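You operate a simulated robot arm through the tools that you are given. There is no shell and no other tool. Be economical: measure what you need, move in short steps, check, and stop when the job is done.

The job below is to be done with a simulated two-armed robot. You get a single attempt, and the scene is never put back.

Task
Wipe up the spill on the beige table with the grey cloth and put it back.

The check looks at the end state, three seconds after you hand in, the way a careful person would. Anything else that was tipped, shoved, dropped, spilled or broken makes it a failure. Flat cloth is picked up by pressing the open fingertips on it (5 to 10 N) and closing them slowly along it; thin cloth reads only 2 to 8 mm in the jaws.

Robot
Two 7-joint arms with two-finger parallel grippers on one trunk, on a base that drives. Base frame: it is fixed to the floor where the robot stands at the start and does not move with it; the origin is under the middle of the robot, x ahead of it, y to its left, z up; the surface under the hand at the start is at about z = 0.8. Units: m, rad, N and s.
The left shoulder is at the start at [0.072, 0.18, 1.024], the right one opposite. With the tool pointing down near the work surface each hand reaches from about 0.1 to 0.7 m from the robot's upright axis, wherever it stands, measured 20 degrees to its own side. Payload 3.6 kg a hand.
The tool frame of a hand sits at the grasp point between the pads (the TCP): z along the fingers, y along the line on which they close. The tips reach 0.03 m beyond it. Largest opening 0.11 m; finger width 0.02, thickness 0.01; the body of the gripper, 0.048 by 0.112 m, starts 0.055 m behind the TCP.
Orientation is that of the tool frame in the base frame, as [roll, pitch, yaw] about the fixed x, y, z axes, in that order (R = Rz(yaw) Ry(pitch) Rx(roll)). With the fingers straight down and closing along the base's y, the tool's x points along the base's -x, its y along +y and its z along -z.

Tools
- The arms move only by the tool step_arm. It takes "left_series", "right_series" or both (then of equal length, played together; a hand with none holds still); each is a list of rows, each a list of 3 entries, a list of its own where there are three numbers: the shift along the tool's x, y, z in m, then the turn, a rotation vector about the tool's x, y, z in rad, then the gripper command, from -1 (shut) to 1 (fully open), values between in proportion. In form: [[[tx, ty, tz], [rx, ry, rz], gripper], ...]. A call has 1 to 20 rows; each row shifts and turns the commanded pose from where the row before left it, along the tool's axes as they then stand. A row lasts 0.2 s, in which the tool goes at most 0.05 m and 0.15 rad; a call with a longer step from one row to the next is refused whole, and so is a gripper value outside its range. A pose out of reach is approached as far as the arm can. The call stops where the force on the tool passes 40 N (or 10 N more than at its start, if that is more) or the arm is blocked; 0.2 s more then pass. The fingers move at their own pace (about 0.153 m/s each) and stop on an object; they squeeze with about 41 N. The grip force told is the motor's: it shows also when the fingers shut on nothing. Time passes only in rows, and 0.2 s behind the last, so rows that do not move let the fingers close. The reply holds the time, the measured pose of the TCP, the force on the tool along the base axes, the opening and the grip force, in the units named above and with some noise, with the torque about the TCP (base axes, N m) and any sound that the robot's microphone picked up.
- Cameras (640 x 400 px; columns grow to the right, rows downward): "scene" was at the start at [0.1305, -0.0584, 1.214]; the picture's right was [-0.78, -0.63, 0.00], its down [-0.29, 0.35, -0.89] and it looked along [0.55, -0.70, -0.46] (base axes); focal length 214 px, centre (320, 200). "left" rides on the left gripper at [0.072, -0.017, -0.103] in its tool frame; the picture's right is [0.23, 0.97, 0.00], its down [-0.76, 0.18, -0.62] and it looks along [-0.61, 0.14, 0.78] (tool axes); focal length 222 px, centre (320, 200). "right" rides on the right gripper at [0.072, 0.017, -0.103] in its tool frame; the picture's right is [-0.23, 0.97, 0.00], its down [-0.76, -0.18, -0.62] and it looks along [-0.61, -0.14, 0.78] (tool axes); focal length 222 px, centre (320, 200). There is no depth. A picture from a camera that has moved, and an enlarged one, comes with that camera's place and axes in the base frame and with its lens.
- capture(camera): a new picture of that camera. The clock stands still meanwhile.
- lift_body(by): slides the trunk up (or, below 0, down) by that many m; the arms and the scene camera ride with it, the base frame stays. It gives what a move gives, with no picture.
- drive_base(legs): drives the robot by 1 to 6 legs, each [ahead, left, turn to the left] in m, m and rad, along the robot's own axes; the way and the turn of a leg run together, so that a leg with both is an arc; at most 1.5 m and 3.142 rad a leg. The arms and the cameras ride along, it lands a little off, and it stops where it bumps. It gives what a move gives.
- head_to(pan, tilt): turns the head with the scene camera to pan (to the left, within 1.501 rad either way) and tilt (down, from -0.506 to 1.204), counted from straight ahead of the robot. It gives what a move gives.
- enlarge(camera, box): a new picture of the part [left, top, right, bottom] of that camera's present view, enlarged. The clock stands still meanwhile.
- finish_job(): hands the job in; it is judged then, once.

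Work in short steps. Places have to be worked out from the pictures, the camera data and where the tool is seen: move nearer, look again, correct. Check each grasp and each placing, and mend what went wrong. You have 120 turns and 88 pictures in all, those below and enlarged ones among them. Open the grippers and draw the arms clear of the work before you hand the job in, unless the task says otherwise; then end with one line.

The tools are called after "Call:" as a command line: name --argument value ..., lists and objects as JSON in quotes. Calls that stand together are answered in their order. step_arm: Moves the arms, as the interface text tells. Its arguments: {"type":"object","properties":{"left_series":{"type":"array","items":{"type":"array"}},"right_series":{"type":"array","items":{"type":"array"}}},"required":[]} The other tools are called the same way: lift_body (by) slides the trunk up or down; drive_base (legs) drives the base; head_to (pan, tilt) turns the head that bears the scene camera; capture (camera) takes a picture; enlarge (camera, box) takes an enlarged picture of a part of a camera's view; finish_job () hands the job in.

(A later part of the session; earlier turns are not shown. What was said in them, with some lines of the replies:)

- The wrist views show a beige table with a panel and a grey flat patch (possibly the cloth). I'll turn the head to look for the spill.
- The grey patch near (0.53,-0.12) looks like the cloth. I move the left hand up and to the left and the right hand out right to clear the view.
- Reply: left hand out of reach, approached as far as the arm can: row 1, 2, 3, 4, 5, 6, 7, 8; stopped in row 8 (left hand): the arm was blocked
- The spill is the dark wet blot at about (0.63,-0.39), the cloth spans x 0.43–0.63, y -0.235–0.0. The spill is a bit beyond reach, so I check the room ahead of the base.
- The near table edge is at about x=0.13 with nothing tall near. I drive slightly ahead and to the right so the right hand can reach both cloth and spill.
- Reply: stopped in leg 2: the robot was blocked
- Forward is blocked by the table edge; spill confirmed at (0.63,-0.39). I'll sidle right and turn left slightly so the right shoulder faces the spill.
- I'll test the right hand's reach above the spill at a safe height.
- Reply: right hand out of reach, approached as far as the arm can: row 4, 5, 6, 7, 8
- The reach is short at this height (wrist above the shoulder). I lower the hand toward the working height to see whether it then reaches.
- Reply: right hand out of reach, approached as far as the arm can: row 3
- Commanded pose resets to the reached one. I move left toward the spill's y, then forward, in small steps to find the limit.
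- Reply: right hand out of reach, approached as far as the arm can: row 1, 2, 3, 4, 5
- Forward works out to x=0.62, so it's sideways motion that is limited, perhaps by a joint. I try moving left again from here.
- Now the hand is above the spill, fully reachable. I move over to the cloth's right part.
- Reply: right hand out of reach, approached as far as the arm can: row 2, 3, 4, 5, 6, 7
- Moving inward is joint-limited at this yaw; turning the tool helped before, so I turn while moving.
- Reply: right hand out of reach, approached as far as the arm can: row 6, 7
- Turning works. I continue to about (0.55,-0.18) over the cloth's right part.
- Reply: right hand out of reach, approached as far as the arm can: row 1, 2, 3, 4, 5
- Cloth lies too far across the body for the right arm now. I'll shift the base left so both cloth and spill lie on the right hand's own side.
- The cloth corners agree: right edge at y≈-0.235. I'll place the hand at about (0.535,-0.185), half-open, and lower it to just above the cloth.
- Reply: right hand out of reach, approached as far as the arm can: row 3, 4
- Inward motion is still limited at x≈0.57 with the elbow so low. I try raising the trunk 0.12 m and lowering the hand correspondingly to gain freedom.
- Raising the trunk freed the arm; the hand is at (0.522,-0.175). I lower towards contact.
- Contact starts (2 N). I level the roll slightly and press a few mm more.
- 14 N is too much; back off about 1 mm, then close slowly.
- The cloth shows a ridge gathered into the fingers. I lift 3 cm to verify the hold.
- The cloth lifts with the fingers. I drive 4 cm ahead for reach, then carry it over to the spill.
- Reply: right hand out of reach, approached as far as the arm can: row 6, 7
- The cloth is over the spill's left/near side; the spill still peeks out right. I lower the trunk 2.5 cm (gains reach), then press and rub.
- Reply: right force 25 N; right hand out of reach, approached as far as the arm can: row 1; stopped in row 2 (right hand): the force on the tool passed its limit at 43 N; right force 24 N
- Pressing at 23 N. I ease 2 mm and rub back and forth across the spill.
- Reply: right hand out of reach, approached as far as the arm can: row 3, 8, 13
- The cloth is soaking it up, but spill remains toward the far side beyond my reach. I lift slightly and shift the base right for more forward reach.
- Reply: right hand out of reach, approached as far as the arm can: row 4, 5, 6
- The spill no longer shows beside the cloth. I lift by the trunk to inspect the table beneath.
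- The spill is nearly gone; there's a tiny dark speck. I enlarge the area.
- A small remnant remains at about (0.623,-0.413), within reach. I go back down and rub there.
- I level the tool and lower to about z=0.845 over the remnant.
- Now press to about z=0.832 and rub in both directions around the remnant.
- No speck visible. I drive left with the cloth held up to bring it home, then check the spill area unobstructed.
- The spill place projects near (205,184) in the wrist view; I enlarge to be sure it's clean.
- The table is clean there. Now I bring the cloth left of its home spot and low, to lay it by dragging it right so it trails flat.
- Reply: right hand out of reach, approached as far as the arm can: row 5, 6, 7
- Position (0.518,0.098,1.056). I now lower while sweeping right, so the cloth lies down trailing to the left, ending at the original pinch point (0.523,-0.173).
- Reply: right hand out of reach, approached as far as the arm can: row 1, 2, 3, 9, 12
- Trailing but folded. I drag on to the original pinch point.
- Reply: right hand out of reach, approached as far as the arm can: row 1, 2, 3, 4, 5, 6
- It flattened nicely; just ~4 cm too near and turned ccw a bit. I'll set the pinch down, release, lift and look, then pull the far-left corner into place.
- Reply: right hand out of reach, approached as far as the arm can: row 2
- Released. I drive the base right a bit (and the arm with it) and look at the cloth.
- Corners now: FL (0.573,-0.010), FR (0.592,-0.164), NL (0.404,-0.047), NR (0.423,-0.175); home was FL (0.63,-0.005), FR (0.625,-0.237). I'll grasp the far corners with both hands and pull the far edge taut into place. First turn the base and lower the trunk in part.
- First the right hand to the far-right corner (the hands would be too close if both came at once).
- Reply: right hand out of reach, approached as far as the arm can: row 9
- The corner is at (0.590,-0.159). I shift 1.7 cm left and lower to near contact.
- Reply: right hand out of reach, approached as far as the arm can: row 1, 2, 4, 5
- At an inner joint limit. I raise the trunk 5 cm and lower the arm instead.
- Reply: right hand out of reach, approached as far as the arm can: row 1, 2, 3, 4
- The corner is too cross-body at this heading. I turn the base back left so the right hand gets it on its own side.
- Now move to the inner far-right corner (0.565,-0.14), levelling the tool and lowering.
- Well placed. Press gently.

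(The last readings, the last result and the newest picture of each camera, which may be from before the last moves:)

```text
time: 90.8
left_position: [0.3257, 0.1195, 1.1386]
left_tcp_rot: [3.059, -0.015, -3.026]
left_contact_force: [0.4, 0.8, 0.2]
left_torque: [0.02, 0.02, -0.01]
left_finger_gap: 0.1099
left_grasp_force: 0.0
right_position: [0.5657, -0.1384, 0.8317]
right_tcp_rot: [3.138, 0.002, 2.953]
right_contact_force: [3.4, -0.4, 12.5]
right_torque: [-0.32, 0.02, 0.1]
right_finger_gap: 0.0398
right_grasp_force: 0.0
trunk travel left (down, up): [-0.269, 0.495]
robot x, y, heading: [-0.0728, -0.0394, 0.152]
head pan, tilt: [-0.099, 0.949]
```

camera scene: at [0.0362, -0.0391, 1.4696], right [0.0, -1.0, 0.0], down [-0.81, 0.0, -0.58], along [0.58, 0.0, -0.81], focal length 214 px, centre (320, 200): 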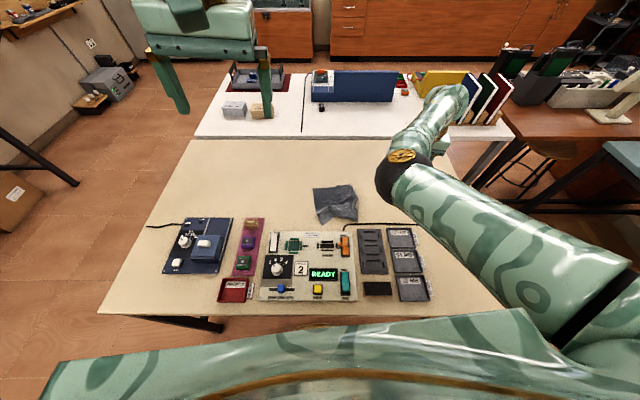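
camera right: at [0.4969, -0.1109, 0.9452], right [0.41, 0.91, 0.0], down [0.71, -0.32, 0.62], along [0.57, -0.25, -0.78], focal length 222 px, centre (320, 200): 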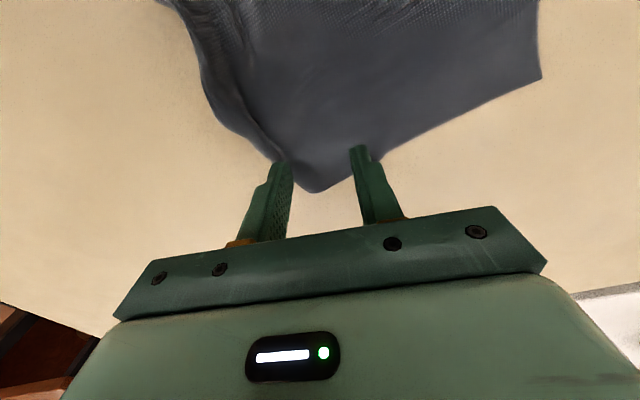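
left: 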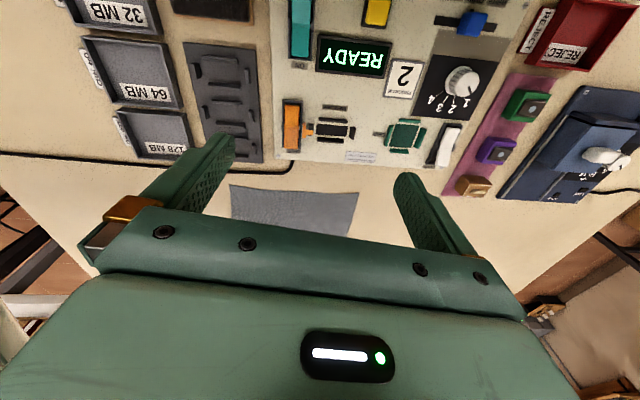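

Close slowly, lift 1 cm and pull the corner toward home (0.605,-0.215).

Call:
step_arm --right_series '[[[0, 0, -0.0008], [0, 0, 0], -0.37], [[0, 0, 0], [0, 0, 0], -0.47], [[0, 0, 0], [0, 0, 0], -0.57], [[0, 0, 0], [0, 0, 0], -0.67], [[0, 0, 0], [0, 0, 0], -0.77], [[0, 0, 0], [0, 0, 0], -0.87], [[0, 0, 0], [0, 0, 0], -1], [[0, 0, 0], [0, 0, 0], -1], [[0, 0, 0], [0, 0, 0], -1], [[0, 0, -0.01], [0, 0, 0], -1], [[-0.011, -0.0136, 0], [0, 0, 0], -1], [[-0.011, -0.0136, 0], [0, 0, 0], -1], [[-0.011, -0.0136, 0], [0, 0, 0], -1], [[-0.011, -0.0136, 0], [0, 0, 0], -1], [[-0.011, -0.0136, 0], [0, 0, 0], -1], [[0, 0, 0], [0, 0, 0], -1]]'

Call:
capture --camera "right"

Call:
enlarge --camera "scene" --box '[240, 130, 400, 230]'

```text
time: 94.2
left_position: [0.3274, 0.1207, 1.1389]
left_tcp_rot: [3.06, -0.016, -3.025]
left_contact_force: [-0.2, -0.1, -0.9]
left_torque: [0.02, 0.02, 0.02]
left_finger_gap: 0.1099
left_grasp_force: 0.0
right_position: [0.6083, -0.2156, 0.8421]
right_tcp_rot: [3.139, 0.001, 2.952]
right_contact_force: [0.0, 0.1, 0.8]
right_torque: [0.0, -0.03, 0.03]
right_finger_gap: 0.0017
right_grasp_force: 41.2
trunk travel left (down, up): [-0.269, 0.495]
robot x, y, heading: [-0.0699, -0.0398, 0.148]
head pan, tilt: [-0.099, 0.949]
```

```text
35 pictures are left
camera right: at [0.5402, -0.1839, 0.9451], right [0.41, 0.91, 0.0], down [0.71, -0.32, 0.62], along [0.57, -0.25, -0.78], focal length 222 px, centre (320, 200)
```

right: 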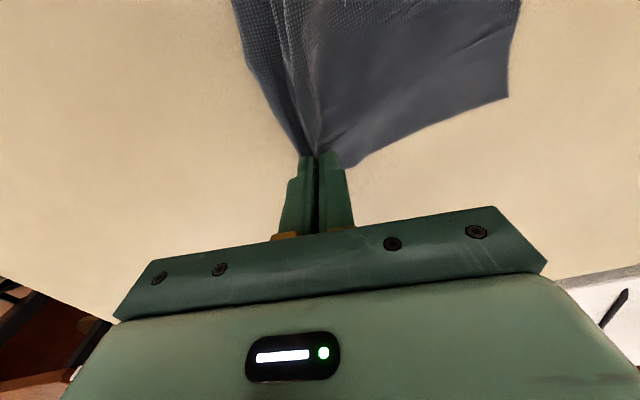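

```text
4.00 times, centred on (320, 180) of scene
camera zoom: at [0.0937, -0.0249, 1.297], right [0.05, -1.0, 0.0], down [-0.81, -0.04, -0.58], along [0.58, 0.03, -0.81], focal length 858 px, centre (320, 280)
```

zoom: 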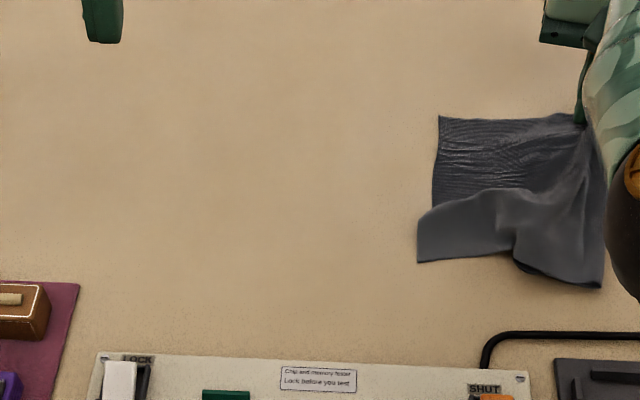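

The corner is home, but the cloth shifted right (left edge at y≈-0.08…-0.10). I release here, then pull the near-left corner left to stretch it diagonally.

Call:
step_arm --right_series '[[[0, 0, 0.009], [0, 0, 0], -1], [[0, 0, 0], [0, 0, 0], -0.8], [[0, 0, 0], [0, 0, 0], -0.6], [[0, 0, 0], [0, 0, 0], -0.6], [[0, 0, -0.02], [0, 0, 0], -0.6], [[0, 0, -0.03], [0, 0, 0], -0.4], [[0, 0, -0.02], [0, 0, 0], -0.27], [[0.025, 0.02, 0], [0, 0, 0], -0.27], [[0.025, 0.02, 0], [0, 0, 0], -0.27], [[0.025, 0.02, 0], [0, 0, 0], -0.27], [[0.025, 0.02, 0], [0, 0, 0], -0.27], [[0, 0.015, 0], [0, 0, 0], -0.27], [[0, 0, 0], [0, 0, 0], -0.27]]'

Call:
capture --camera "right"

Call:
enlarge --camera "scene" --box '[300, 130, 428, 210]'

```text
time: 97.0
left_position: [0.327, 0.1198, 1.1388]
left_tcp_rot: [3.061, -0.017, -3.026]
left_contact_force: [-0.2, 0.6, 0.2]
left_torque: [-0.02, -0.04, 0.01]
left_finger_gap: 0.1099
left_grasp_force: 0.1
right_position: [0.527, -0.1029, 0.9016]
right_tcp_rot: [3.139, 0.0, 2.953]
right_contact_force: [0.8, -0.2, -0.2]
right_torque: [-0.02, 0.05, -0.01]
right_finger_gap: 0.0406
right_grasp_force: 0.1
trunk travel left (down, up): [-0.269, 0.495]
robot x, y, heading: [-0.07, -0.0448, 0.149]
head pan, tilt: [-0.099, 0.949]
```

```text
33 pictures are left
camera right: at [0.4596, -0.0721, 1.0055], right [0.41, 0.91, 0.0], down [0.71, -0.32, 0.62], along [0.57, -0.25, -0.78], focal length 222 px, centre (320, 200)
```

right: 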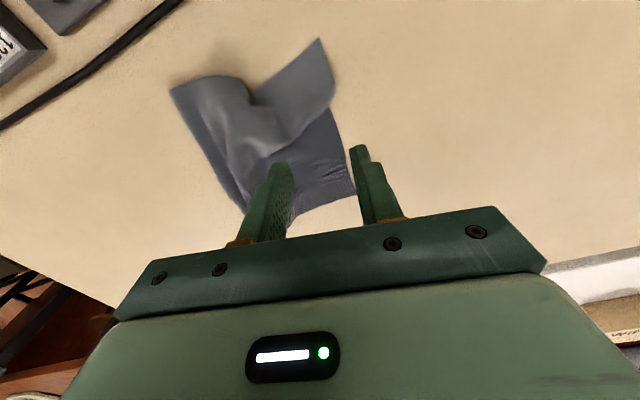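

```text
5.00 times, centred on (364, 170) of scene
camera zoom: at [0.0936, -0.0252, 1.2971], right [0.05, -1.0, 0.0], down [-0.81, -0.04, -0.58], along [0.58, 0.03, -0.81], focal length 1072 px, centre (100, 350)
```

zoom: 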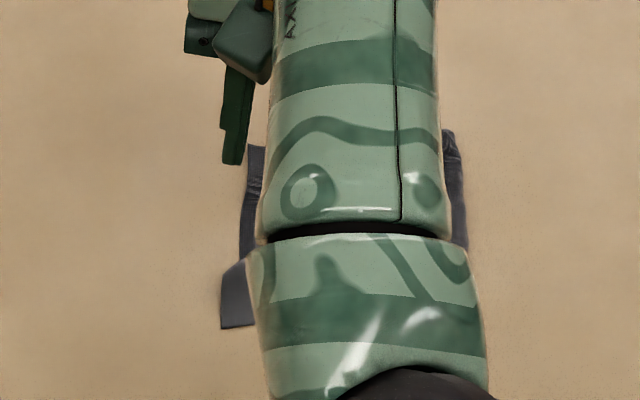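

Near-left corner at (0.469,-0.075). I move to (0.487,-0.097) and lower.

Call:
step_arm --right_series '[[[0.02, -0.001, 0], [0, 0, 0], -0.27], [[0.02, -0.001, 0], [0, 0, 0], -0.27], [[0, 0, 0.02], [0, 0, 0], -0.27], [[0, 0, 0.02], [0, 0, 0], -0.27], [[0, 0, 0.02], [0, 0, 0], -0.27], [[0, 0, 0], [0, 0, 0], -0.27]]'

Call:
capture --camera "right"

```text
time: 98.4
left_position: [0.3254, 0.1214, 1.1394]
left_tcp_rot: [3.059, -0.014, -3.026]
left_contact_force: [0.4, -0.2, -1.0]
left_torque: [0.05, -0.03, -0.01]
left_finger_gap: 0.1104
left_grasp_force: 0.1
right_position: [0.5124, -0.0943, 0.8313]
right_tcp_rot: [3.137, 0.022, 2.954]
right_contact_force: [-0.6, -0.3, 22.0]
right_torque: [-0.57, 0.01, -0.01]
right_finger_gap: 0.0404
right_grasp_force: 0.2
right hand out of reach, approached as far as the arm can: row 1, 2
trunk travel left (down, up): [-0.269, 0.495]
robot x, y, heading: [-0.0698, -0.0424, 0.149]
head pan, tilt: [-0.099, 0.949]
stopped in row 6 (right hand): the force on the tool passed its limit at 46 N (the readings are from after the stop); the commanded pose is now the measured one
```

```text
31 pictures are left
camera right: at [0.4424, -0.0641, 0.9332], right [0.41, 0.91, 0.01], down [0.7, -0.32, 0.64], along [0.59, -0.25, -0.77], focal length 222 px, centre (320, 200)
```

right: 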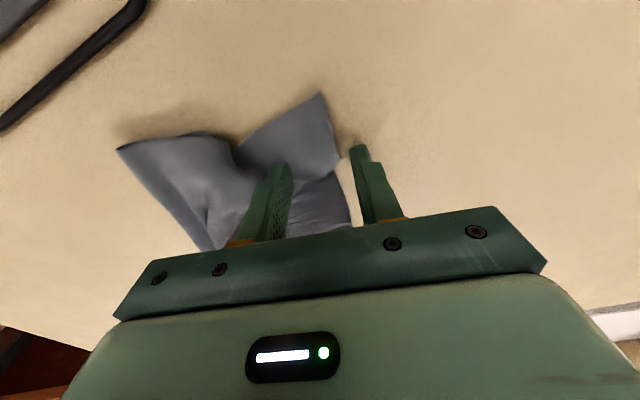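

Pressed too hard and inner limit reached; I raise, back the base 5 cm and reposition.

Call:
step_arm --right_series '[[[0, 0, -0.015], [0, 0, 0], -0.27], [[0, 0, -0.02], [0, 0, 0], -0.27], [[0, 0, 0], [0, 0, 0], -0.27]]'

Call:
drive_base --legs '[[-0.06, 0, 0]]'

Call:
capture --camera "right"

```text
time: 99.2
left_position: [0.3269, 0.1211, 1.1382]
left_tcp_rot: [3.06, -0.016, -3.026]
left_contact_force: [-0.7, 0.2, -0.5]
left_torque: [-0.02, 0.03, 0.01]
left_finger_gap: 0.1099
left_grasp_force: 0.0
right_position: [0.5128, -0.0962, 0.8622]
right_tcp_rot: [3.137, 0.013, 2.956]
right_contact_force: [-0.2, 0.3, -0.2]
right_torque: [-0.02, -0.02, 0.03]
right_finger_gap: 0.0401
right_grasp_force: 0.0
trunk travel left (down, up): [-0.269, 0.495]
robot x, y, heading: [-0.0689, -0.0395, 0.15]
head pan, tilt: [-0.099, 0.949]
```

```text
time: 100.1
left_position: [0.2656, 0.1116, 1.139]
left_tcp_rot: [3.059, -0.012, -3.023]
left_contact_force: [-0.6, -0.4, 0.6]
left_torque: [-0.04, -0.04, 0.0]
left_finger_gap: 0.1101
left_grasp_force: 0.1
right_position: [0.452, -0.1039, 0.8647]
right_tcp_rot: [3.137, 0.012, 2.956]
right_contact_force: [-1.2, 0.0, -0.2]
right_torque: [0.0, -0.01, 0.02]
right_finger_gap: 0.0403
right_grasp_force: 0.0
trunk travel left (down, up): [-0.269, 0.495]
robot x, y, heading: [-0.1347, -0.0466, 0.151]
head pan, tilt: [-0.099, 0.949]
```

```text
30 pictures are left
camera right: at [0.3816, -0.073, 0.9663], right [0.4, 0.92, 0.01], down [0.71, -0.32, 0.63], along [0.58, -0.25, -0.77], focal length 222 px, centre (320, 200)
```

right: 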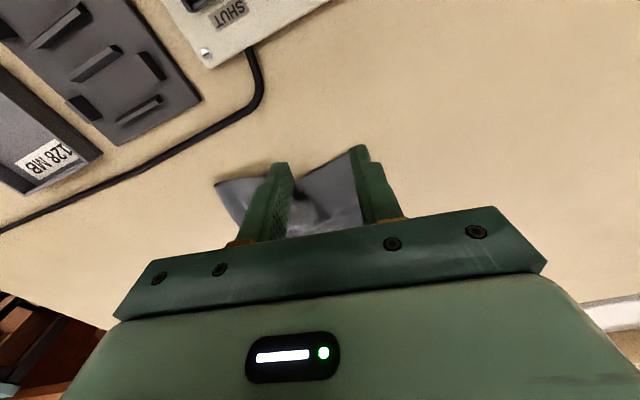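

Move forward 3.6 cm and lower towards contact.

Call:
step_arm --right_series '[[[-0.0175, 0.005, 0], [0, 0, 0], -0.2], [[-0.0175, 0.005, 0.008], [0, 0, 0], -0.2], [[0, 0, 0.012], [0, 0, 0], -0.2], [[0, 0, 0.009], [0, 0, 0], -0.2], [[0, 0, 0], [0, 0, 0], -0.2]]'

Call:
capture --camera "right"

```text
time: 101.3
left_position: [0.2671, 0.1141, 1.139]
left_tcp_rot: [3.059, -0.013, -3.022]
left_contact_force: [0.5, -0.1, -1.2]
left_torque: [-0.01, 0.03, 0.01]
left_finger_gap: 0.1102
left_grasp_force: 0.1
right_position: [0.4903, -0.0981, 0.8341]
right_tcp_rot: [3.138, 0.012, 2.957]
right_contact_force: [-0.8, 0.2, 0.3]
right_torque: [0.03, -0.03, 0.01]
right_finger_gap: 0.0437
right_grasp_force: 0.1
trunk travel left (down, up): [-0.269, 0.495]
robot x, y, heading: [-0.1281, -0.0535, 0.156]
head pan, tilt: [-0.099, 0.949]
```

```text
29 pictures are left
camera right: at [0.4193, -0.0689, 0.9365], right [0.4, 0.92, 0.01], down [0.71, -0.32, 0.63], along [0.58, -0.25, -0.77], focal length 222 px, centre (320, 200)
```

right: 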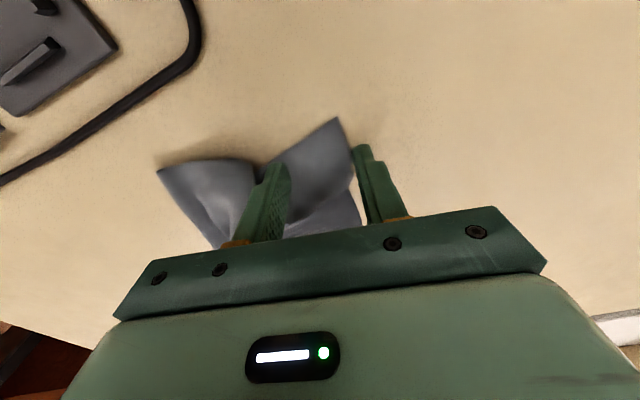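

The left-side finger is just off the cloth; I shift 1.3 cm right, then press.

Call:
step_arm --right_series '[[[0, -0.014, -0.004], [0, 0, 0], -0.2], [[0, 0, 0.004], [0, 0, 0], -0.2], [[0, 0, 0.003], [0, 0, 0], -0.2], [[0, 0, 0], [0, 0, 0], -0.2]]'

```text
time: 102.3
left_position: [0.2663, 0.1116, 1.1393]
left_tcp_rot: [3.06, -0.014, -3.024]
left_contact_force: [0.3, -0.5, -0.4]
left_torque: [0.0, -0.04, 0.02]
left_finger_gap: 0.1102
left_grasp_force: 0.0
right_position: [0.4866, -0.1136, 0.8321]
right_tcp_rot: [3.139, 0.012, 2.956]
right_contact_force: [0.4, 0.1, 1.5]
right_torque: [-0.08, 0.03, -0.03]
right_finger_gap: 0.0441
right_grasp_force: 0.2
trunk travel left (down, up): [-0.269, 0.495]
robot x, y, heading: [-0.1312, -0.0511, 0.158]
head pan, tilt: [-0.099, 0.949]
```

Press slightly more, close, lift 1 cm and pull to the left/near.

Call:
step_arm --right_series '[[[0, 0, 0.0012], [0, 0, 0], -0.2], [[0, 0, 0], [0, 0, 0], -0.3], [[0, 0, 0], [0, 0, 0], -0.4], [[0, 0, 0], [0, 0, 0], -0.5], [[0, 0, 0], [0, 0, 0], -0.6], [[0, 0, 0], [0, 0, 0], -0.7], [[0, 0, 0], [0, 0, 0], -0.85], [[0, 0, 0], [0, 0, 0], -1], [[0, 0, 0], [0, 0, 0], -1], [[0, 0, 0], [0, 0, 0], -1], [[0, 0, -0.01], [0, 0, 0], -1], [[0.0068, 0.0147, 0], [0, 0, 0], -1], [[0.0068, 0.0147, 0], [0, 0, 0], -1], [[0.0068, 0.0147, 0], [0, 0, 0], -1], [[0.0068, 0.0147, 0], [0, 0, 0], -1], [[0.0068, 0.0147, 0], [0, 0, 0], -1], [[0.0068, 0.0147, 0], [0, 0, 0], -1], [[0, 0, 0], [0, 0, 0], -1]]'

Call:
capture --camera "right"

Call:
enlarge --camera "scene" --box '[260, 110, 420, 210]'

```text
time: 106.1
left_position: [0.2668, 0.1113, 1.1389]
left_tcp_rot: [3.06, -0.016, -3.022]
left_contact_force: [-0.3, -0.4, 0.2]
left_torque: [-0.01, -0.02, -0.04]
left_finger_gap: 0.1098
left_grasp_force: 0.0
right_position: [0.4614, -0.0181, 0.8391]
right_tcp_rot: [3.139, 0.012, 2.956]
right_contact_force: [0.6, -0.2, 0.6]
right_torque: [0.02, 0.01, 0.0]
right_finger_gap: 0.0024
right_grasp_force: 41.3
trunk travel left (down, up): [-0.269, 0.495]
robot x, y, heading: [-0.1308, -0.0545, 0.153]
head pan, tilt: [-0.099, 0.949]
```

```text
28 pictures are left
camera right: at [0.3925, 0.0125, 0.9413], right [0.4, 0.92, 0.01], down [0.71, -0.32, 0.63], along [0.58, -0.25, -0.77], focal length 222 px, centre (320, 200)
```

right: 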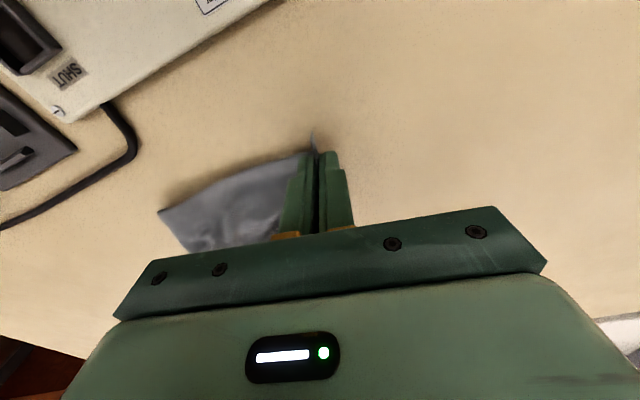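

```text
4.00 times, centred on (340, 160) of scene
camera zoom: at [0.0337, -0.0339, 1.297], right [0.05, -1.0, 0.0], down [-0.81, -0.04, -0.58], along [0.58, 0.03, -0.81], focal length 858 px, centre (240, 360)
```

zoom: 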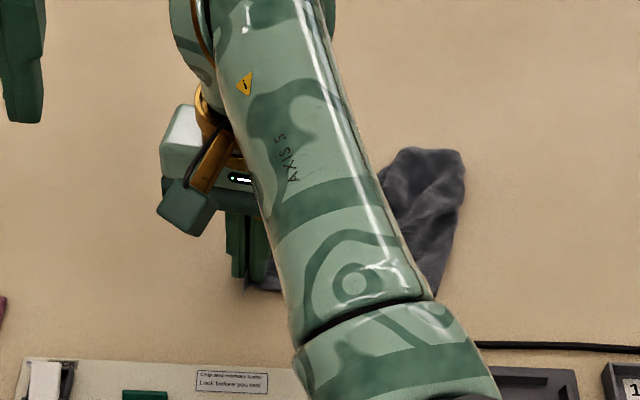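

Release here, lift and move the arm aside to look at the whole cloth.

Call:
step_arm --right_series '[[[0, 0, 0.007], [0, 0, 0], -1], [[0, 0, 0], [0, 0, 0], -0.8], [[0, 0, 0], [0, 0, 0], -0.6], [[0, 0, 0], [0, 0, 0], -0.6], [[0, 0, -0.02], [0, 0, 0], -0.6], [[0, 0, -0.03], [0, 0, 0], -0.4], [[0, 0, -0.03], [0, 0, 0], -0.27], [[-0.02, -0.035, 0], [0, 0, 0], -0.27], [[-0.01, -0.035, 0], [0, 0, 0], -0.27], [[-0.01, -0.035, 0], [0, 0, 0], -0.27], [[-0.01, -0.035, 0], [0, 0, 0], -0.27], [[-0.01, -0.035, 0], [0, 0, 0], -0.27], [[0, -0.04, 0], [0, 0, 0], -0.27], [[0, -0.04, 0], [0, 0, 0], -0.27], [[0, -0.04, 0], [0, 0, 0], -0.27], [[0, -0.04, 0], [0, 0, 0], -0.27], [[0, 0, 0], [0, 0, 0], -0.27]]'

Call:
enlarge --camera "scene" --box '[260, 110, 420, 210]'

```text
time: 109.7
left_position: [0.2662, 0.1137, 1.1393]
left_tcp_rot: [3.059, -0.016, -3.023]
left_contact_force: [0.1, 0.4, -0.7]
left_torque: [-0.03, 0.01, -0.01]
left_finger_gap: 0.1101
left_grasp_force: 0.0
right_position: [0.4583, -0.3623, 0.9119]
right_tcp_rot: [3.137, 0.013, 2.958]
right_contact_force: [-0.9, 0.3, 0.9]
right_torque: [-0.04, 0.02, 0.0]
right_finger_gap: 0.0399
right_grasp_force: 0.2
trunk travel left (down, up): [-0.269, 0.495]
robot x, y, heading: [-0.13, -0.0504, 0.153]
head pan, tilt: [-0.099, 0.949]
```

```text
4.00 times, centred on (340, 160) of scene
camera zoom: at [0.0335, -0.0332, 1.297], right [0.05, -1.0, 0.0], down [-0.81, -0.04, -0.58], along [0.58, 0.03, -0.81], focal length 858 px, centre (240, 360)
```

zoom: 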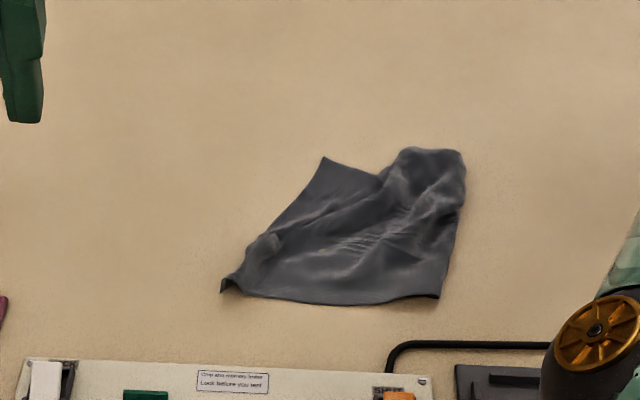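

Much better: NL is home, FR near; FL at (0.608,-0.075) and NR at (0.455,-0.163) need pulling out. Go to FL next.

Call:
step_arm --right_series '[[[-0.0089, 0.0323, 0], [0, 0, 0], -0.27], [[-0.0089, 0.0323, 0], [0, 0, 0], -0.27], [[-0.0089, 0.0323, 0], [0, 0, 0], -0.27], [[-0.0089, 0.0323, 0], [0, 0, 0], -0.27], [[-0.0089, 0.0323, 0], [0, 0, 0], -0.27], [[-0.0089, 0.0323, 0], [0, 0, 0], -0.27], [[-0.0089, 0.0323, 0], [0, 0, 0], -0.27], [[-0.0089, 0.0323, 0], [0, 0, 0], -0.27], [[-0.0089, 0.0323, 0], [0, 0, 0], -0.27], [[0, 0, 0.02], [0, 0, 0], -0.27], [[0, 0, 0.02], [0, 0, 0], -0.27], [[0, 0, 0.02], [0, 0, 0], -0.27], [[0, 0, 0], [0, 0, 0], -0.27]]'

Call:
capture --camera "right"

```text
time: 112.5
left_position: [0.2666, 0.1121, 1.1388]
left_tcp_rot: [3.059, -0.016, -3.024]
left_contact_force: [0.4, -0.9, 0.2]
left_torque: [0.01, 0.01, -0.02]
left_finger_gap: 0.11
left_grasp_force: 0.1
right_position: [0.5609, -0.1072, 0.8681]
right_tcp_rot: [3.137, 0.012, 2.958]
right_contact_force: [0.9, 0.2, 0.7]
right_torque: [-0.03, 0.0, -0.01]
right_finger_gap: 0.04
right_grasp_force: 0.1
right hand out of reach, approached as far as the arm can: row 8, 9, 11, 12
trunk travel left (down, up): [-0.269, 0.495]
robot x, y, heading: [-0.1337, -0.0513, 0.153]
head pan, tilt: [-0.099, 0.949]
```

```text
25 pictures are left
camera right: at [0.4923, -0.0779, 0.9701], right [0.4, 0.92, 0.01], down [0.71, -0.31, 0.63], along [0.58, -0.25, -0.78], focal length 222 px, centre (320, 200)
```

right: 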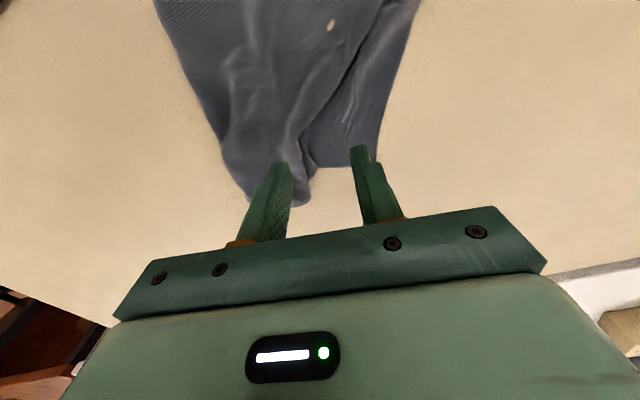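

Outer reach limit; FL is at (0.60,-0.072). I drive 5 cm ahead, then place the fingers on it.

Call:
drive_base --legs '[[0.05, 0, 0]]'

Call:
step_arm --right_series '[[[0.014, 0.008, 0], [0, 0, 0], -0.27], [[0.014, 0.004, 0.012], [0, 0, 0], -0.27], [[0, 0, 0.014], [0, 0, 0], -0.27], [[0, 0, 0], [0, 0, 0], -0.27]]'

Call:
capture --camera "right"

```text
time: 113.5
left_position: [0.3192, 0.1208, 1.1375]
left_tcp_rot: [3.061, -0.017, -3.02]
left_contact_force: [0.7, 0.0, 0.4]
left_torque: [0.01, 0.04, 0.02]
left_finger_gap: 0.1099
left_grasp_force: 0.0
right_position: [0.6138, -0.0987, 0.867]
right_tcp_rot: [3.14, 0.011, 2.958]
right_contact_force: [0.4, -0.1, 0.1]
right_torque: [0.0, 0.03, 0.0]
right_finger_gap: 0.0402
right_grasp_force: 0.0
trunk travel left (down, up): [-0.269, 0.495]
robot x, y, heading: [-0.0812, -0.0436, 0.156]
head pan, tilt: [-0.099, 0.949]
```

```text
time: 114.5
left_position: [0.3176, 0.1213, 1.1393]
left_tcp_rot: [3.058, -0.015, -3.021]
left_contact_force: [0.2, -0.8, -0.1]
left_torque: [-0.02, 0.03, -0.01]
left_finger_gap: 0.1101
left_grasp_force: 0.0
right_position: [0.5858, -0.0813, 0.8404]
right_tcp_rot: [3.139, 0.012, 2.961]
right_contact_force: [-0.3, -0.4, -0.4]
right_torque: [-0.02, -0.03, 0.0]
right_finger_gap: 0.0404
right_grasp_force: 0.0
trunk travel left (down, up): [-0.269, 0.495]
robot x, y, heading: [-0.0843, -0.0422, 0.155]
head pan, tilt: [-0.099, 0.949]
```

```text
24 pictures are left
camera right: at [0.5161, -0.0518, 0.9424], right [0.4, 0.92, 0.01], down [0.71, -0.31, 0.63], along [0.58, -0.25, -0.78], focal length 222 px, centre (320, 200)
```

right: 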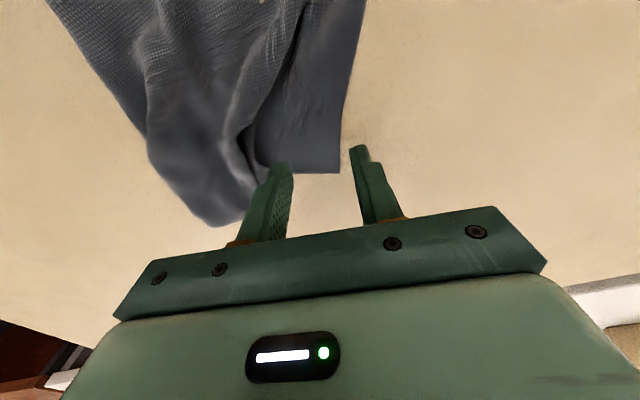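

Shift 2 cm right so both fingertips are on the corner, then press.

Call:
step_arm --right_series '[[[0.005, -0.021, 0], [0, 0, 0], -0.36], [[0, 0, 0.004], [0, 0, 0], -0.36], [[0, 0, 0.005], [0, 0, 0], -0.36], [[0, 0, 0], [0, 0, 0], -0.36]]'

```text
time: 115.5
left_position: [0.317, 0.1209, 1.1386]
left_tcp_rot: [3.061, -0.015, -3.018]
left_contact_force: [-0.2, -0.3, -0.1]
left_torque: [-0.01, 0.04, 0.01]
left_finger_gap: 0.1102
left_grasp_force: 0.1
right_position: [0.5787, -0.1021, 0.8305]
right_tcp_rot: [3.138, 0.01, 2.962]
right_contact_force: [-0.9, -0.5, 1.8]
right_torque: [-0.03, -0.01, -0.03]
right_finger_gap: 0.0351
right_grasp_force: 0.0
trunk travel left (down, up): [-0.269, 0.495]
robot x, y, heading: [-0.0817, -0.0441, 0.159]
head pan, tilt: [-0.099, 0.949]
```

Close and pull the corner left and forward.

Call:
step_arm --right_series '[[[0, 0, 0.0012], [0, 0, 0], -0.36], [[0, 0, 0], [0, 0, 0], -0.46], [[0, 0, 0], [0, 0, 0], -0.56], [[0, 0, 0], [0, 0, 0], -0.66], [[0, 0, 0], [0, 0, 0], -0.76], [[0, 0, 0], [0, 0, 0], -0.88], [[0, 0, 0], [0, 0, 0], -1], [[0, 0, 0], [0, 0, 0], -1], [[0, 0, 0], [0, 0, 0], -1], [[0, 0, -0.008], [0, 0, 0], -1], [[-0.0027, 0.0132, 0], [0, 0, 0], -1], [[-0.0027, 0.0132, 0], [0, 0, 0], -1], [[-0.0027, 0.0132, 0], [0, 0, 0], -1], [[-0.0027, 0.0132, 0], [0, 0, 0], -1], [[-0.0027, 0.0132, 0], [0, 0, 0], -1], [[-0.0027, 0.0132, 0], [0, 0, 0], -1], [[0, 0, 0], [0, 0, 0], -1]]'

Call:
capture --camera "right"

```text
time: 119.1
left_position: [0.3162, 0.1212, 1.1391]
left_tcp_rot: [3.059, -0.015, -3.019]
left_contact_force: [0.3, -0.3, 1.2]
left_torque: [-0.01, 0.0, -0.02]
left_finger_gap: 0.1101
left_grasp_force: 0.0
right_position: [0.5897, -0.0495, 0.8437]
right_tcp_rot: [3.137, 0.01, 2.96]
right_contact_force: [0.6, -1.1, 0.5]
right_torque: [-0.03, 0.0, -0.02]
right_finger_gap: 0.002
right_grasp_force: 40.6
right hand out of reach, approached as far as the arm can: row 14, 15, 16
trunk travel left (down, up): [-0.269, 0.495]
robot x, y, heading: [-0.0819, -0.05, 0.156]
head pan, tilt: [-0.099, 0.949]
```

```text
23 pictures are left
camera right: at [0.5198, -0.02, 0.9454], right [0.4, 0.92, 0.01], down [0.71, -0.31, 0.63], along [0.58, -0.25, -0.77], focal length 222 px, centre (320, 200)
```

right: 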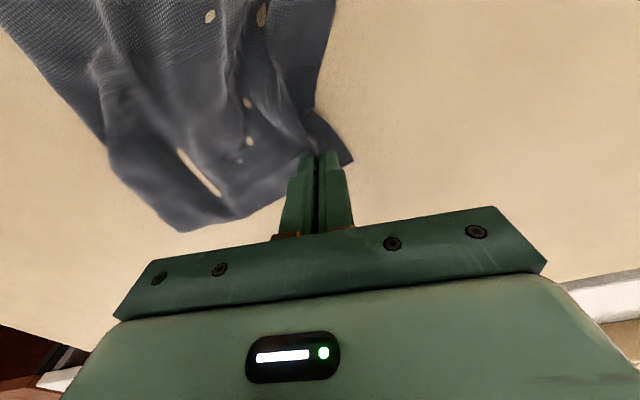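

Arm limit reached; I use a small base turn to pull the corner the last ~3.5 cm left.

Call:
drive_base --legs '[[0.015, 0.0, 0.05]]'

Call:
step_arm --right_series '[[[0, 0, 0.009], [0, 0, 0], -1], [[0, 0, 0], [0, 0, 0], -0.8], [[0, 0, 0], [0, 0, 0], -0.6], [[0, 0, 0], [0, 0, 0], -0.6], [[0, 0, -0.02], [0, 0, 0], -0.6], [[0, 0, -0.03], [0, 0, 0], -0.4], [[0, 0, -0.03], [0, 0, 0], -0.27], [[0, -0.04, 0], [0, 0, 0], -0.27], [[0, -0.04, 0], [0, 0, 0], -0.27], [[0, -0.04, 0], [0, 0, 0], -0.27], [[0, -0.04, 0], [0, 0, 0], -0.27], [[0.01, -0.04, 0], [0, 0, 0], -0.27], [[0.01, -0.04, 0], [0, 0, 0], -0.27], [[0.01, -0.04, 0], [0, 0, 0], -0.27], [[0.01, -0.04, 0], [0, 0, 0], -0.27], [[0.01, -0.04, 0], [0, 0, 0], -0.27], [[0, 0, 0], [0, 0, 0], -0.27]]'

Call:
enlarge --camera "scene" --box '[240, 110, 432, 230]'

```text
time: 119.9
left_position: [0.325, 0.145, 1.1393]
left_tcp_rot: [3.058, -0.015, -2.969]
left_contact_force: [0.3, 0.5, 0.3]
left_torque: [0.02, 0.04, 0.02]
left_finger_gap: 0.11
left_grasp_force: 0.0
right_position: [0.6049, -0.0107, 0.8428]
right_tcp_rot: [3.137, 0.012, 3.012]
right_contact_force: [-0.2, 0.4, -0.8]
right_torque: [-0.01, 0.03, -0.01]
right_finger_gap: 0.0018
right_grasp_force: 41.3
trunk travel left (down, up): [-0.269, 0.495]
robot x, y, heading: [-0.067, -0.0425, 0.205]
head pan, tilt: [-0.099, 0.949]
```

```text
time: 123.5
left_position: [0.3229, 0.1449, 1.139]
left_tcp_rot: [3.06, -0.016, -2.969]
left_contact_force: [1.3, 0.0, -0.1]
left_torque: [-0.05, 0.04, 0.0]
left_finger_gap: 0.1099
left_grasp_force: 0.1
right_position: [0.5075, -0.3631, 0.9103]
right_tcp_rot: [3.138, 0.013, 3.012]
right_contact_force: [0.3, 0.1, 0.3]
right_torque: [0.03, -0.01, -0.02]
right_finger_gap: 0.0402
right_grasp_force: 0.1
trunk travel left (down, up): [-0.269, 0.495]
robot x, y, heading: [-0.0664, -0.0388, 0.21]
head pan, tilt: [-0.099, 0.949]
```

```text
3.33 times, centred on (336, 170) of scene
camera zoom: at [0.0981, -0.014, 1.297], right [0.11, -0.99, 0.0], down [-0.81, -0.09, -0.58], along [0.58, 0.06, -0.81], focal length 715 px, centre (267, 300)
```

zoom: 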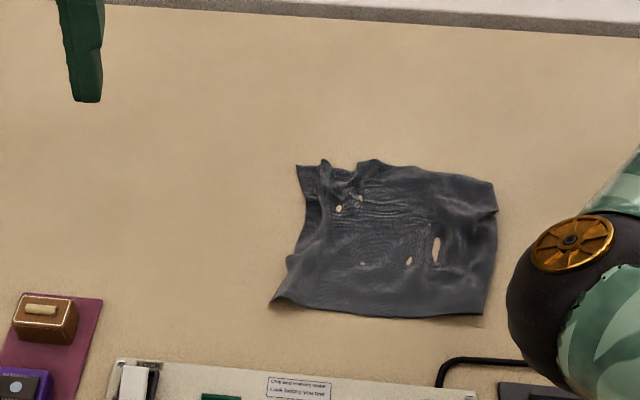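

The cloth is nearly flat and in place; only the right edge (y≈-0.17) needs a pull to -0.235. I go to the middle of the right edge.

Call:
step_arm --right_series '[[[-0.001, 0.037, 0], [0, 0, 0], -0.27], [[-0.001, 0.037, 0], [0, 0, 0], -0.27], [[-0.001, 0.037, 0], [0, 0, 0], -0.27], [[-0.001, 0.037, 0], [0, 0, 0], -0.27], [[-0.001, 0.036, 0], [0, 0, 0], -0.27], [[0, 0.036, 0], [0, 0, 0], -0.27], [[0, 0, 0.025], [0, 0, 0], -0.27], [[0, 0, 0.025], [0, 0, 0], -0.27], [[0, 0, 0.018], [0, 0, 0], -0.27], [[0, 0, 0], [0, 0, 0], -0.27]]'

Call:
capture --camera "right"

```text
time: 125.7
left_position: [0.3227, 0.1434, 1.1395]
left_tcp_rot: [3.059, -0.015, -2.968]
left_contact_force: [-0.2, 0.5, 0.6]
left_torque: [0.02, -0.03, -0.02]
left_finger_gap: 0.1098
left_grasp_force: 0.0
right_position: [0.5397, -0.1531, 0.8468]
right_tcp_rot: [3.138, 0.013, 3.011]
right_contact_force: [0.4, 0.7, 0.5]
right_torque: [-0.02, 0.02, 0.01]
right_finger_gap: 0.0404
right_grasp_force: 0.0
right hand out of reach, approached as far as the arm can: row 6
trunk travel left (down, up): [-0.269, 0.495]
robot x, y, heading: [-0.0649, -0.0397, 0.205]
head pan, tilt: [-0.099, 0.949]
```

```text
21 pictures are left
camera right: at [0.4696, -0.1278, 0.949], right [0.35, 0.94, 0.01], down [0.72, -0.28, 0.63], along [0.59, -0.22, -0.78], focal length 222 px, centre (320, 200)
```

right: 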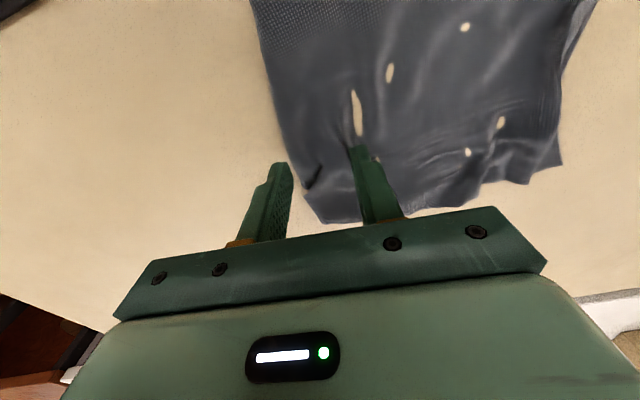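

The right edge lies between the fingers; I shift 1.8 cm left/forward and press.

Call:
step_arm --right_series '[[[-0.012, 0.009, 0], [0, 0, 0], -0.27], [[-0.006, 0.01, 0], [0, 0, 0], -0.36], [[0, 0, 0.009], [0, 0, 0], -0.36], [[0, 0, 0.005], [0, 0, 0], -0.36], [[0, 0, 0], [0, 0, 0], -0.36]]'

Call:
capture --camera "right"

```text
time: 126.9
left_position: [0.3224, 0.1442, 1.139]
left_tcp_rot: [3.061, -0.014, -2.969]
left_contact_force: [0.4, 0.1, -0.6]
left_torque: [0.01, -0.03, -0.02]
left_finger_gap: 0.11
left_grasp_force: 0.0
right_position: [0.5627, -0.139, 0.8319]
right_tcp_rot: [3.138, 0.014, 3.013]
right_contact_force: [1.0, 0.1, 6.2]
right_torque: [-0.17, -0.06, 0.01]
right_finger_gap: 0.0352
right_grasp_force: 0.0
trunk travel left (down, up): [-0.269, 0.495]
robot x, y, heading: [-0.0648, -0.0409, 0.203]
head pan, tilt: [-0.099, 0.949]
```

```text
20 pictures are left
camera right: at [0.492, -0.1126, 0.934], right [0.35, 0.94, 0.01], down [0.72, -0.28, 0.63], along [0.6, -0.22, -0.77], focal length 222 px, centre (320, 200)
```

right: 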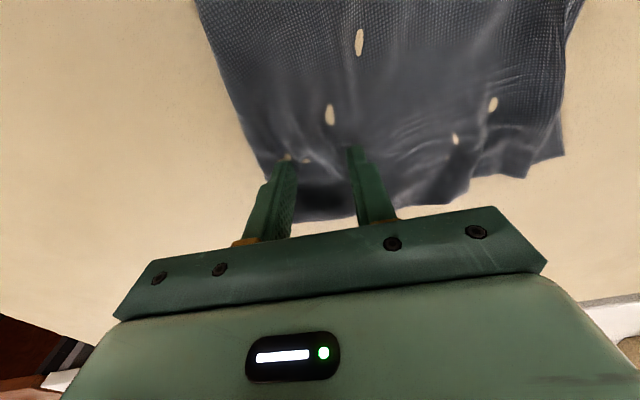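

Good press (6 N). Close and pull right 6 cm, then release and clear.

Call:
step_arm --right_series '[[[0, 0, 0], [0, 0, 0], -0.46], [[0, 0, 0], [0, 0, 0], -0.56], [[0, 0, 0], [0, 0, 0], -0.66], [[0, 0, 0], [0, 0, 0], -0.76], [[0, 0, 0], [0, 0, 0], -0.88], [[0, 0, 0], [0, 0, 0], -1], [[0, 0, 0], [0, 0, 0], -1], [[0, 0, 0], [0, 0, 0], -1], [[0, 0, -0.006], [0, 0, 0], -1], [[0, -0.0122, 0], [0, 0, 0], -1], [[0, -0.0122, 0], [0, 0, 0], -1], [[0, -0.0122, 0], [0, 0, 0], -1], [[0, -0.0122, 0], [0, 0, 0], -1], [[0, -0.0122, 0], [0, 0, 0], -1], [[0, 0, 0], [0, 0, 0], -1]]'

Call:
enlarge --camera "scene" --box '[240, 110, 432, 230]'

```text
time: 130.1
left_position: [0.3238, 0.1432, 1.1392]
left_tcp_rot: [3.059, -0.017, -2.969]
left_contact_force: [0.6, -0.8, 0.3]
left_torque: [-0.03, -0.02, 0.02]
left_finger_gap: 0.11
left_grasp_force: 0.1
right_position: [0.5535, -0.1998, 0.8359]
right_tcp_rot: [3.138, 0.011, 3.012]
right_contact_force: [0.5, 0.3, 0.8]
right_torque: [0.0, -0.02, 0.0]
right_finger_gap: 0.0022
right_grasp_force: 41.3
trunk travel left (down, up): [-0.269, 0.495]
robot x, y, heading: [-0.0622, -0.0424, 0.207]
head pan, tilt: [-0.099, 0.949]
```

```text
3.33 times, centred on (336, 170) of scene
camera zoom: at [0.098, -0.0143, 1.297], right [0.11, -0.99, 0.0], down [-0.81, -0.09, -0.58], along [0.58, 0.06, -0.81], focal length 715 px, centre (267, 300)
```

zoom: 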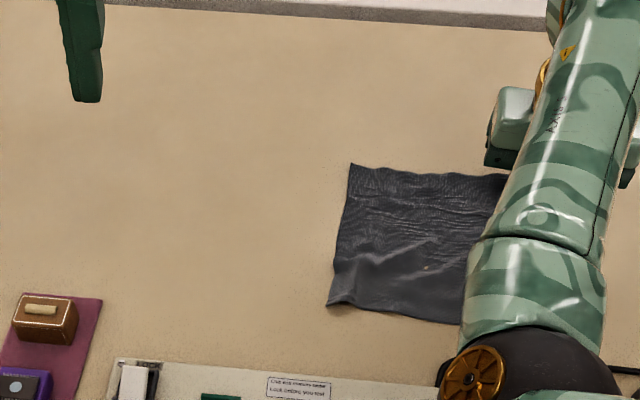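

Cloth lies flat, left edge y≈-0.037, right ≈-0.225 — centre within about 1–2 cm of home. Release and clear both arms.

Call:
step_arm --right_series '[[[0, 0, 0.004], [0, 0, 0], -1], [[0, 0, 0], [0, 0, 0], -0.8], [[0, 0, 0], [0, 0, 0], -0.6], [[0, 0, 0], [0, 0, 0], -0.6], [[0, 0, -0.02], [0, 0, 0], -0.6], [[0, 0, -0.03], [0, 0, 0], -0.4], [[0, 0, -0.03], [0, 0, 0], 0], [[0, -0.04, 0], [0, 0, 0], 1], [[0, -0.04, 0], [0, 0, 0], 1], [[0, -0.04, 0], [0, 0, 0], 1], [[0, -0.04, 0], [0, 0, 0], 1], [[0, -0.04, 0], [0, 0, 0], 1], [[0, -0.04, 0], [0, 0, 0], 1], [[0, -0.04, 0], [0, 0, 0], 1], [[0, 0, 0], [0, 0, 0], 1]]'

Call:
capture --camera "scene"

Call:
enlarge --camera "scene" --box '[240, 110, 432, 230]'

```text
time: 133.3
left_position: [0.3225, 0.1443, 1.1379]
left_tcp_rot: [3.06, -0.016, -2.969]
left_contact_force: [-0.7, 0.2, 0.4]
left_torque: [0.0, 0.0, -0.02]
left_finger_gap: 0.11
left_grasp_force: 0.0
right_position: [0.5135, -0.481, 0.9129]
right_tcp_rot: [3.137, 0.011, 3.012]
right_contact_force: [0.6, 0.0, -0.2]
right_torque: [-0.05, 0.0, 0.0]
right_finger_gap: 0.11
right_grasp_force: 0.0
trunk travel left (down, up): [-0.269, 0.495]
robot x, y, heading: [-0.0657, -0.0411, 0.206]
head pan, tilt: [-0.099, 0.949]
```

```text
18 pictures are left
camera scene: at [0.0981, -0.014, 1.297], right [0.11, -0.99, 0.0], down [-0.81, -0.09, -0.58], along [0.58, 0.06, -0.81], focal length 214 px, centre (320, 200)
```

scene: 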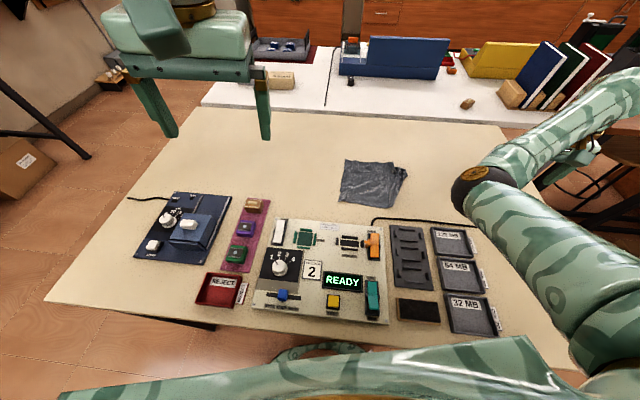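

```text
3.33 times, centred on (336, 170) of scene
camera zoom: at [0.0981, -0.014, 1.297], right [0.11, -0.99, 0.0], down [-0.81, -0.09, -0.58], along [0.58, 0.06, -0.81], focal length 715 px, centre (267, 300)
```

zoom: 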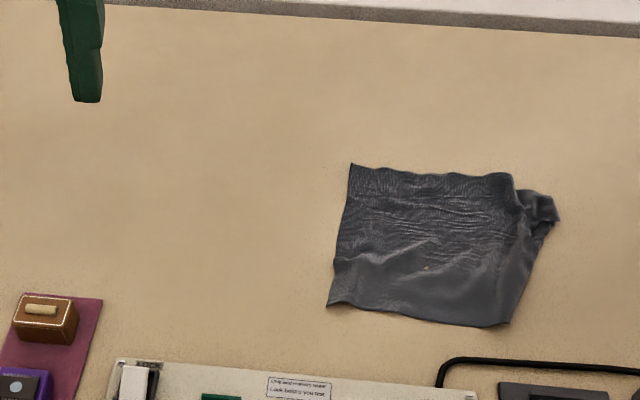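

Cloth is back and flat; a last close look at the spill spot before handing in.

Call:
enlarge --camera "scene" --box '[400, 120, 496, 180]'

Call:
enlarge --camera "right" --box '[320, 0, 640, 200]'

```text
6.67 times, centred on (448, 150) of scene
camera zoom: at [0.0981, -0.014, 1.297], right [0.11, -0.99, 0.0], down [-0.81, -0.09, -0.58], along [0.58, 0.06, -0.81], focal length 1430 px, centre (-533, 533)
```

zoom: 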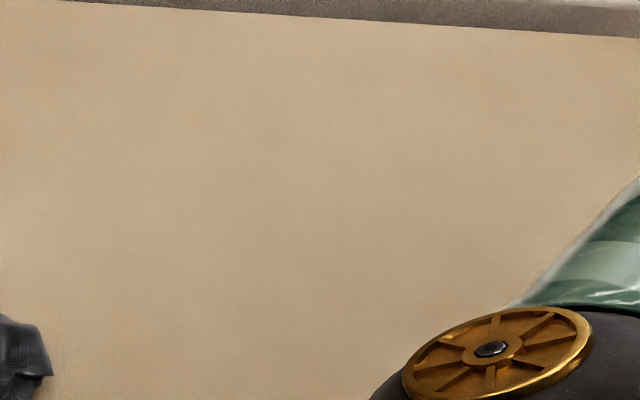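

```text
2.00 times, centred on (480, 100) of right
camera zoom: at [0.4423, -0.4541, 1.015], right [0.35, 0.94, 0.01], down [0.72, -0.28, 0.63], along [0.59, -0.22, -0.78], focal length 444 px, centre (0, 400)
```

zoom: 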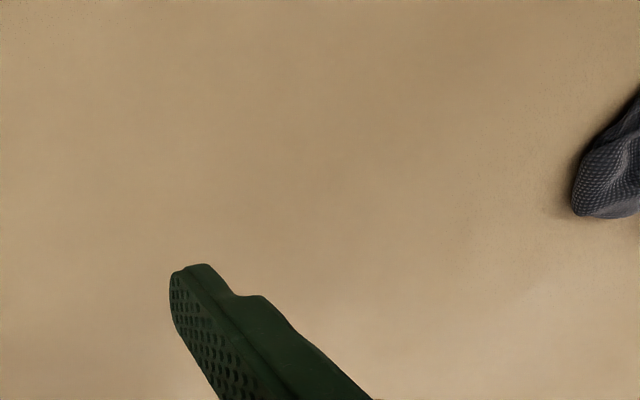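

The table is clean, the cloth is home and both grippers are open and clear. I hand in.

Call:
finish_job

```text
The job is handed in.
```

The spill on the beige table is wiped up. The grey cloth is back in its place, slightly creased and within about 2 cm of where it was, with no other object seen disturbed and both grippers open and clear.
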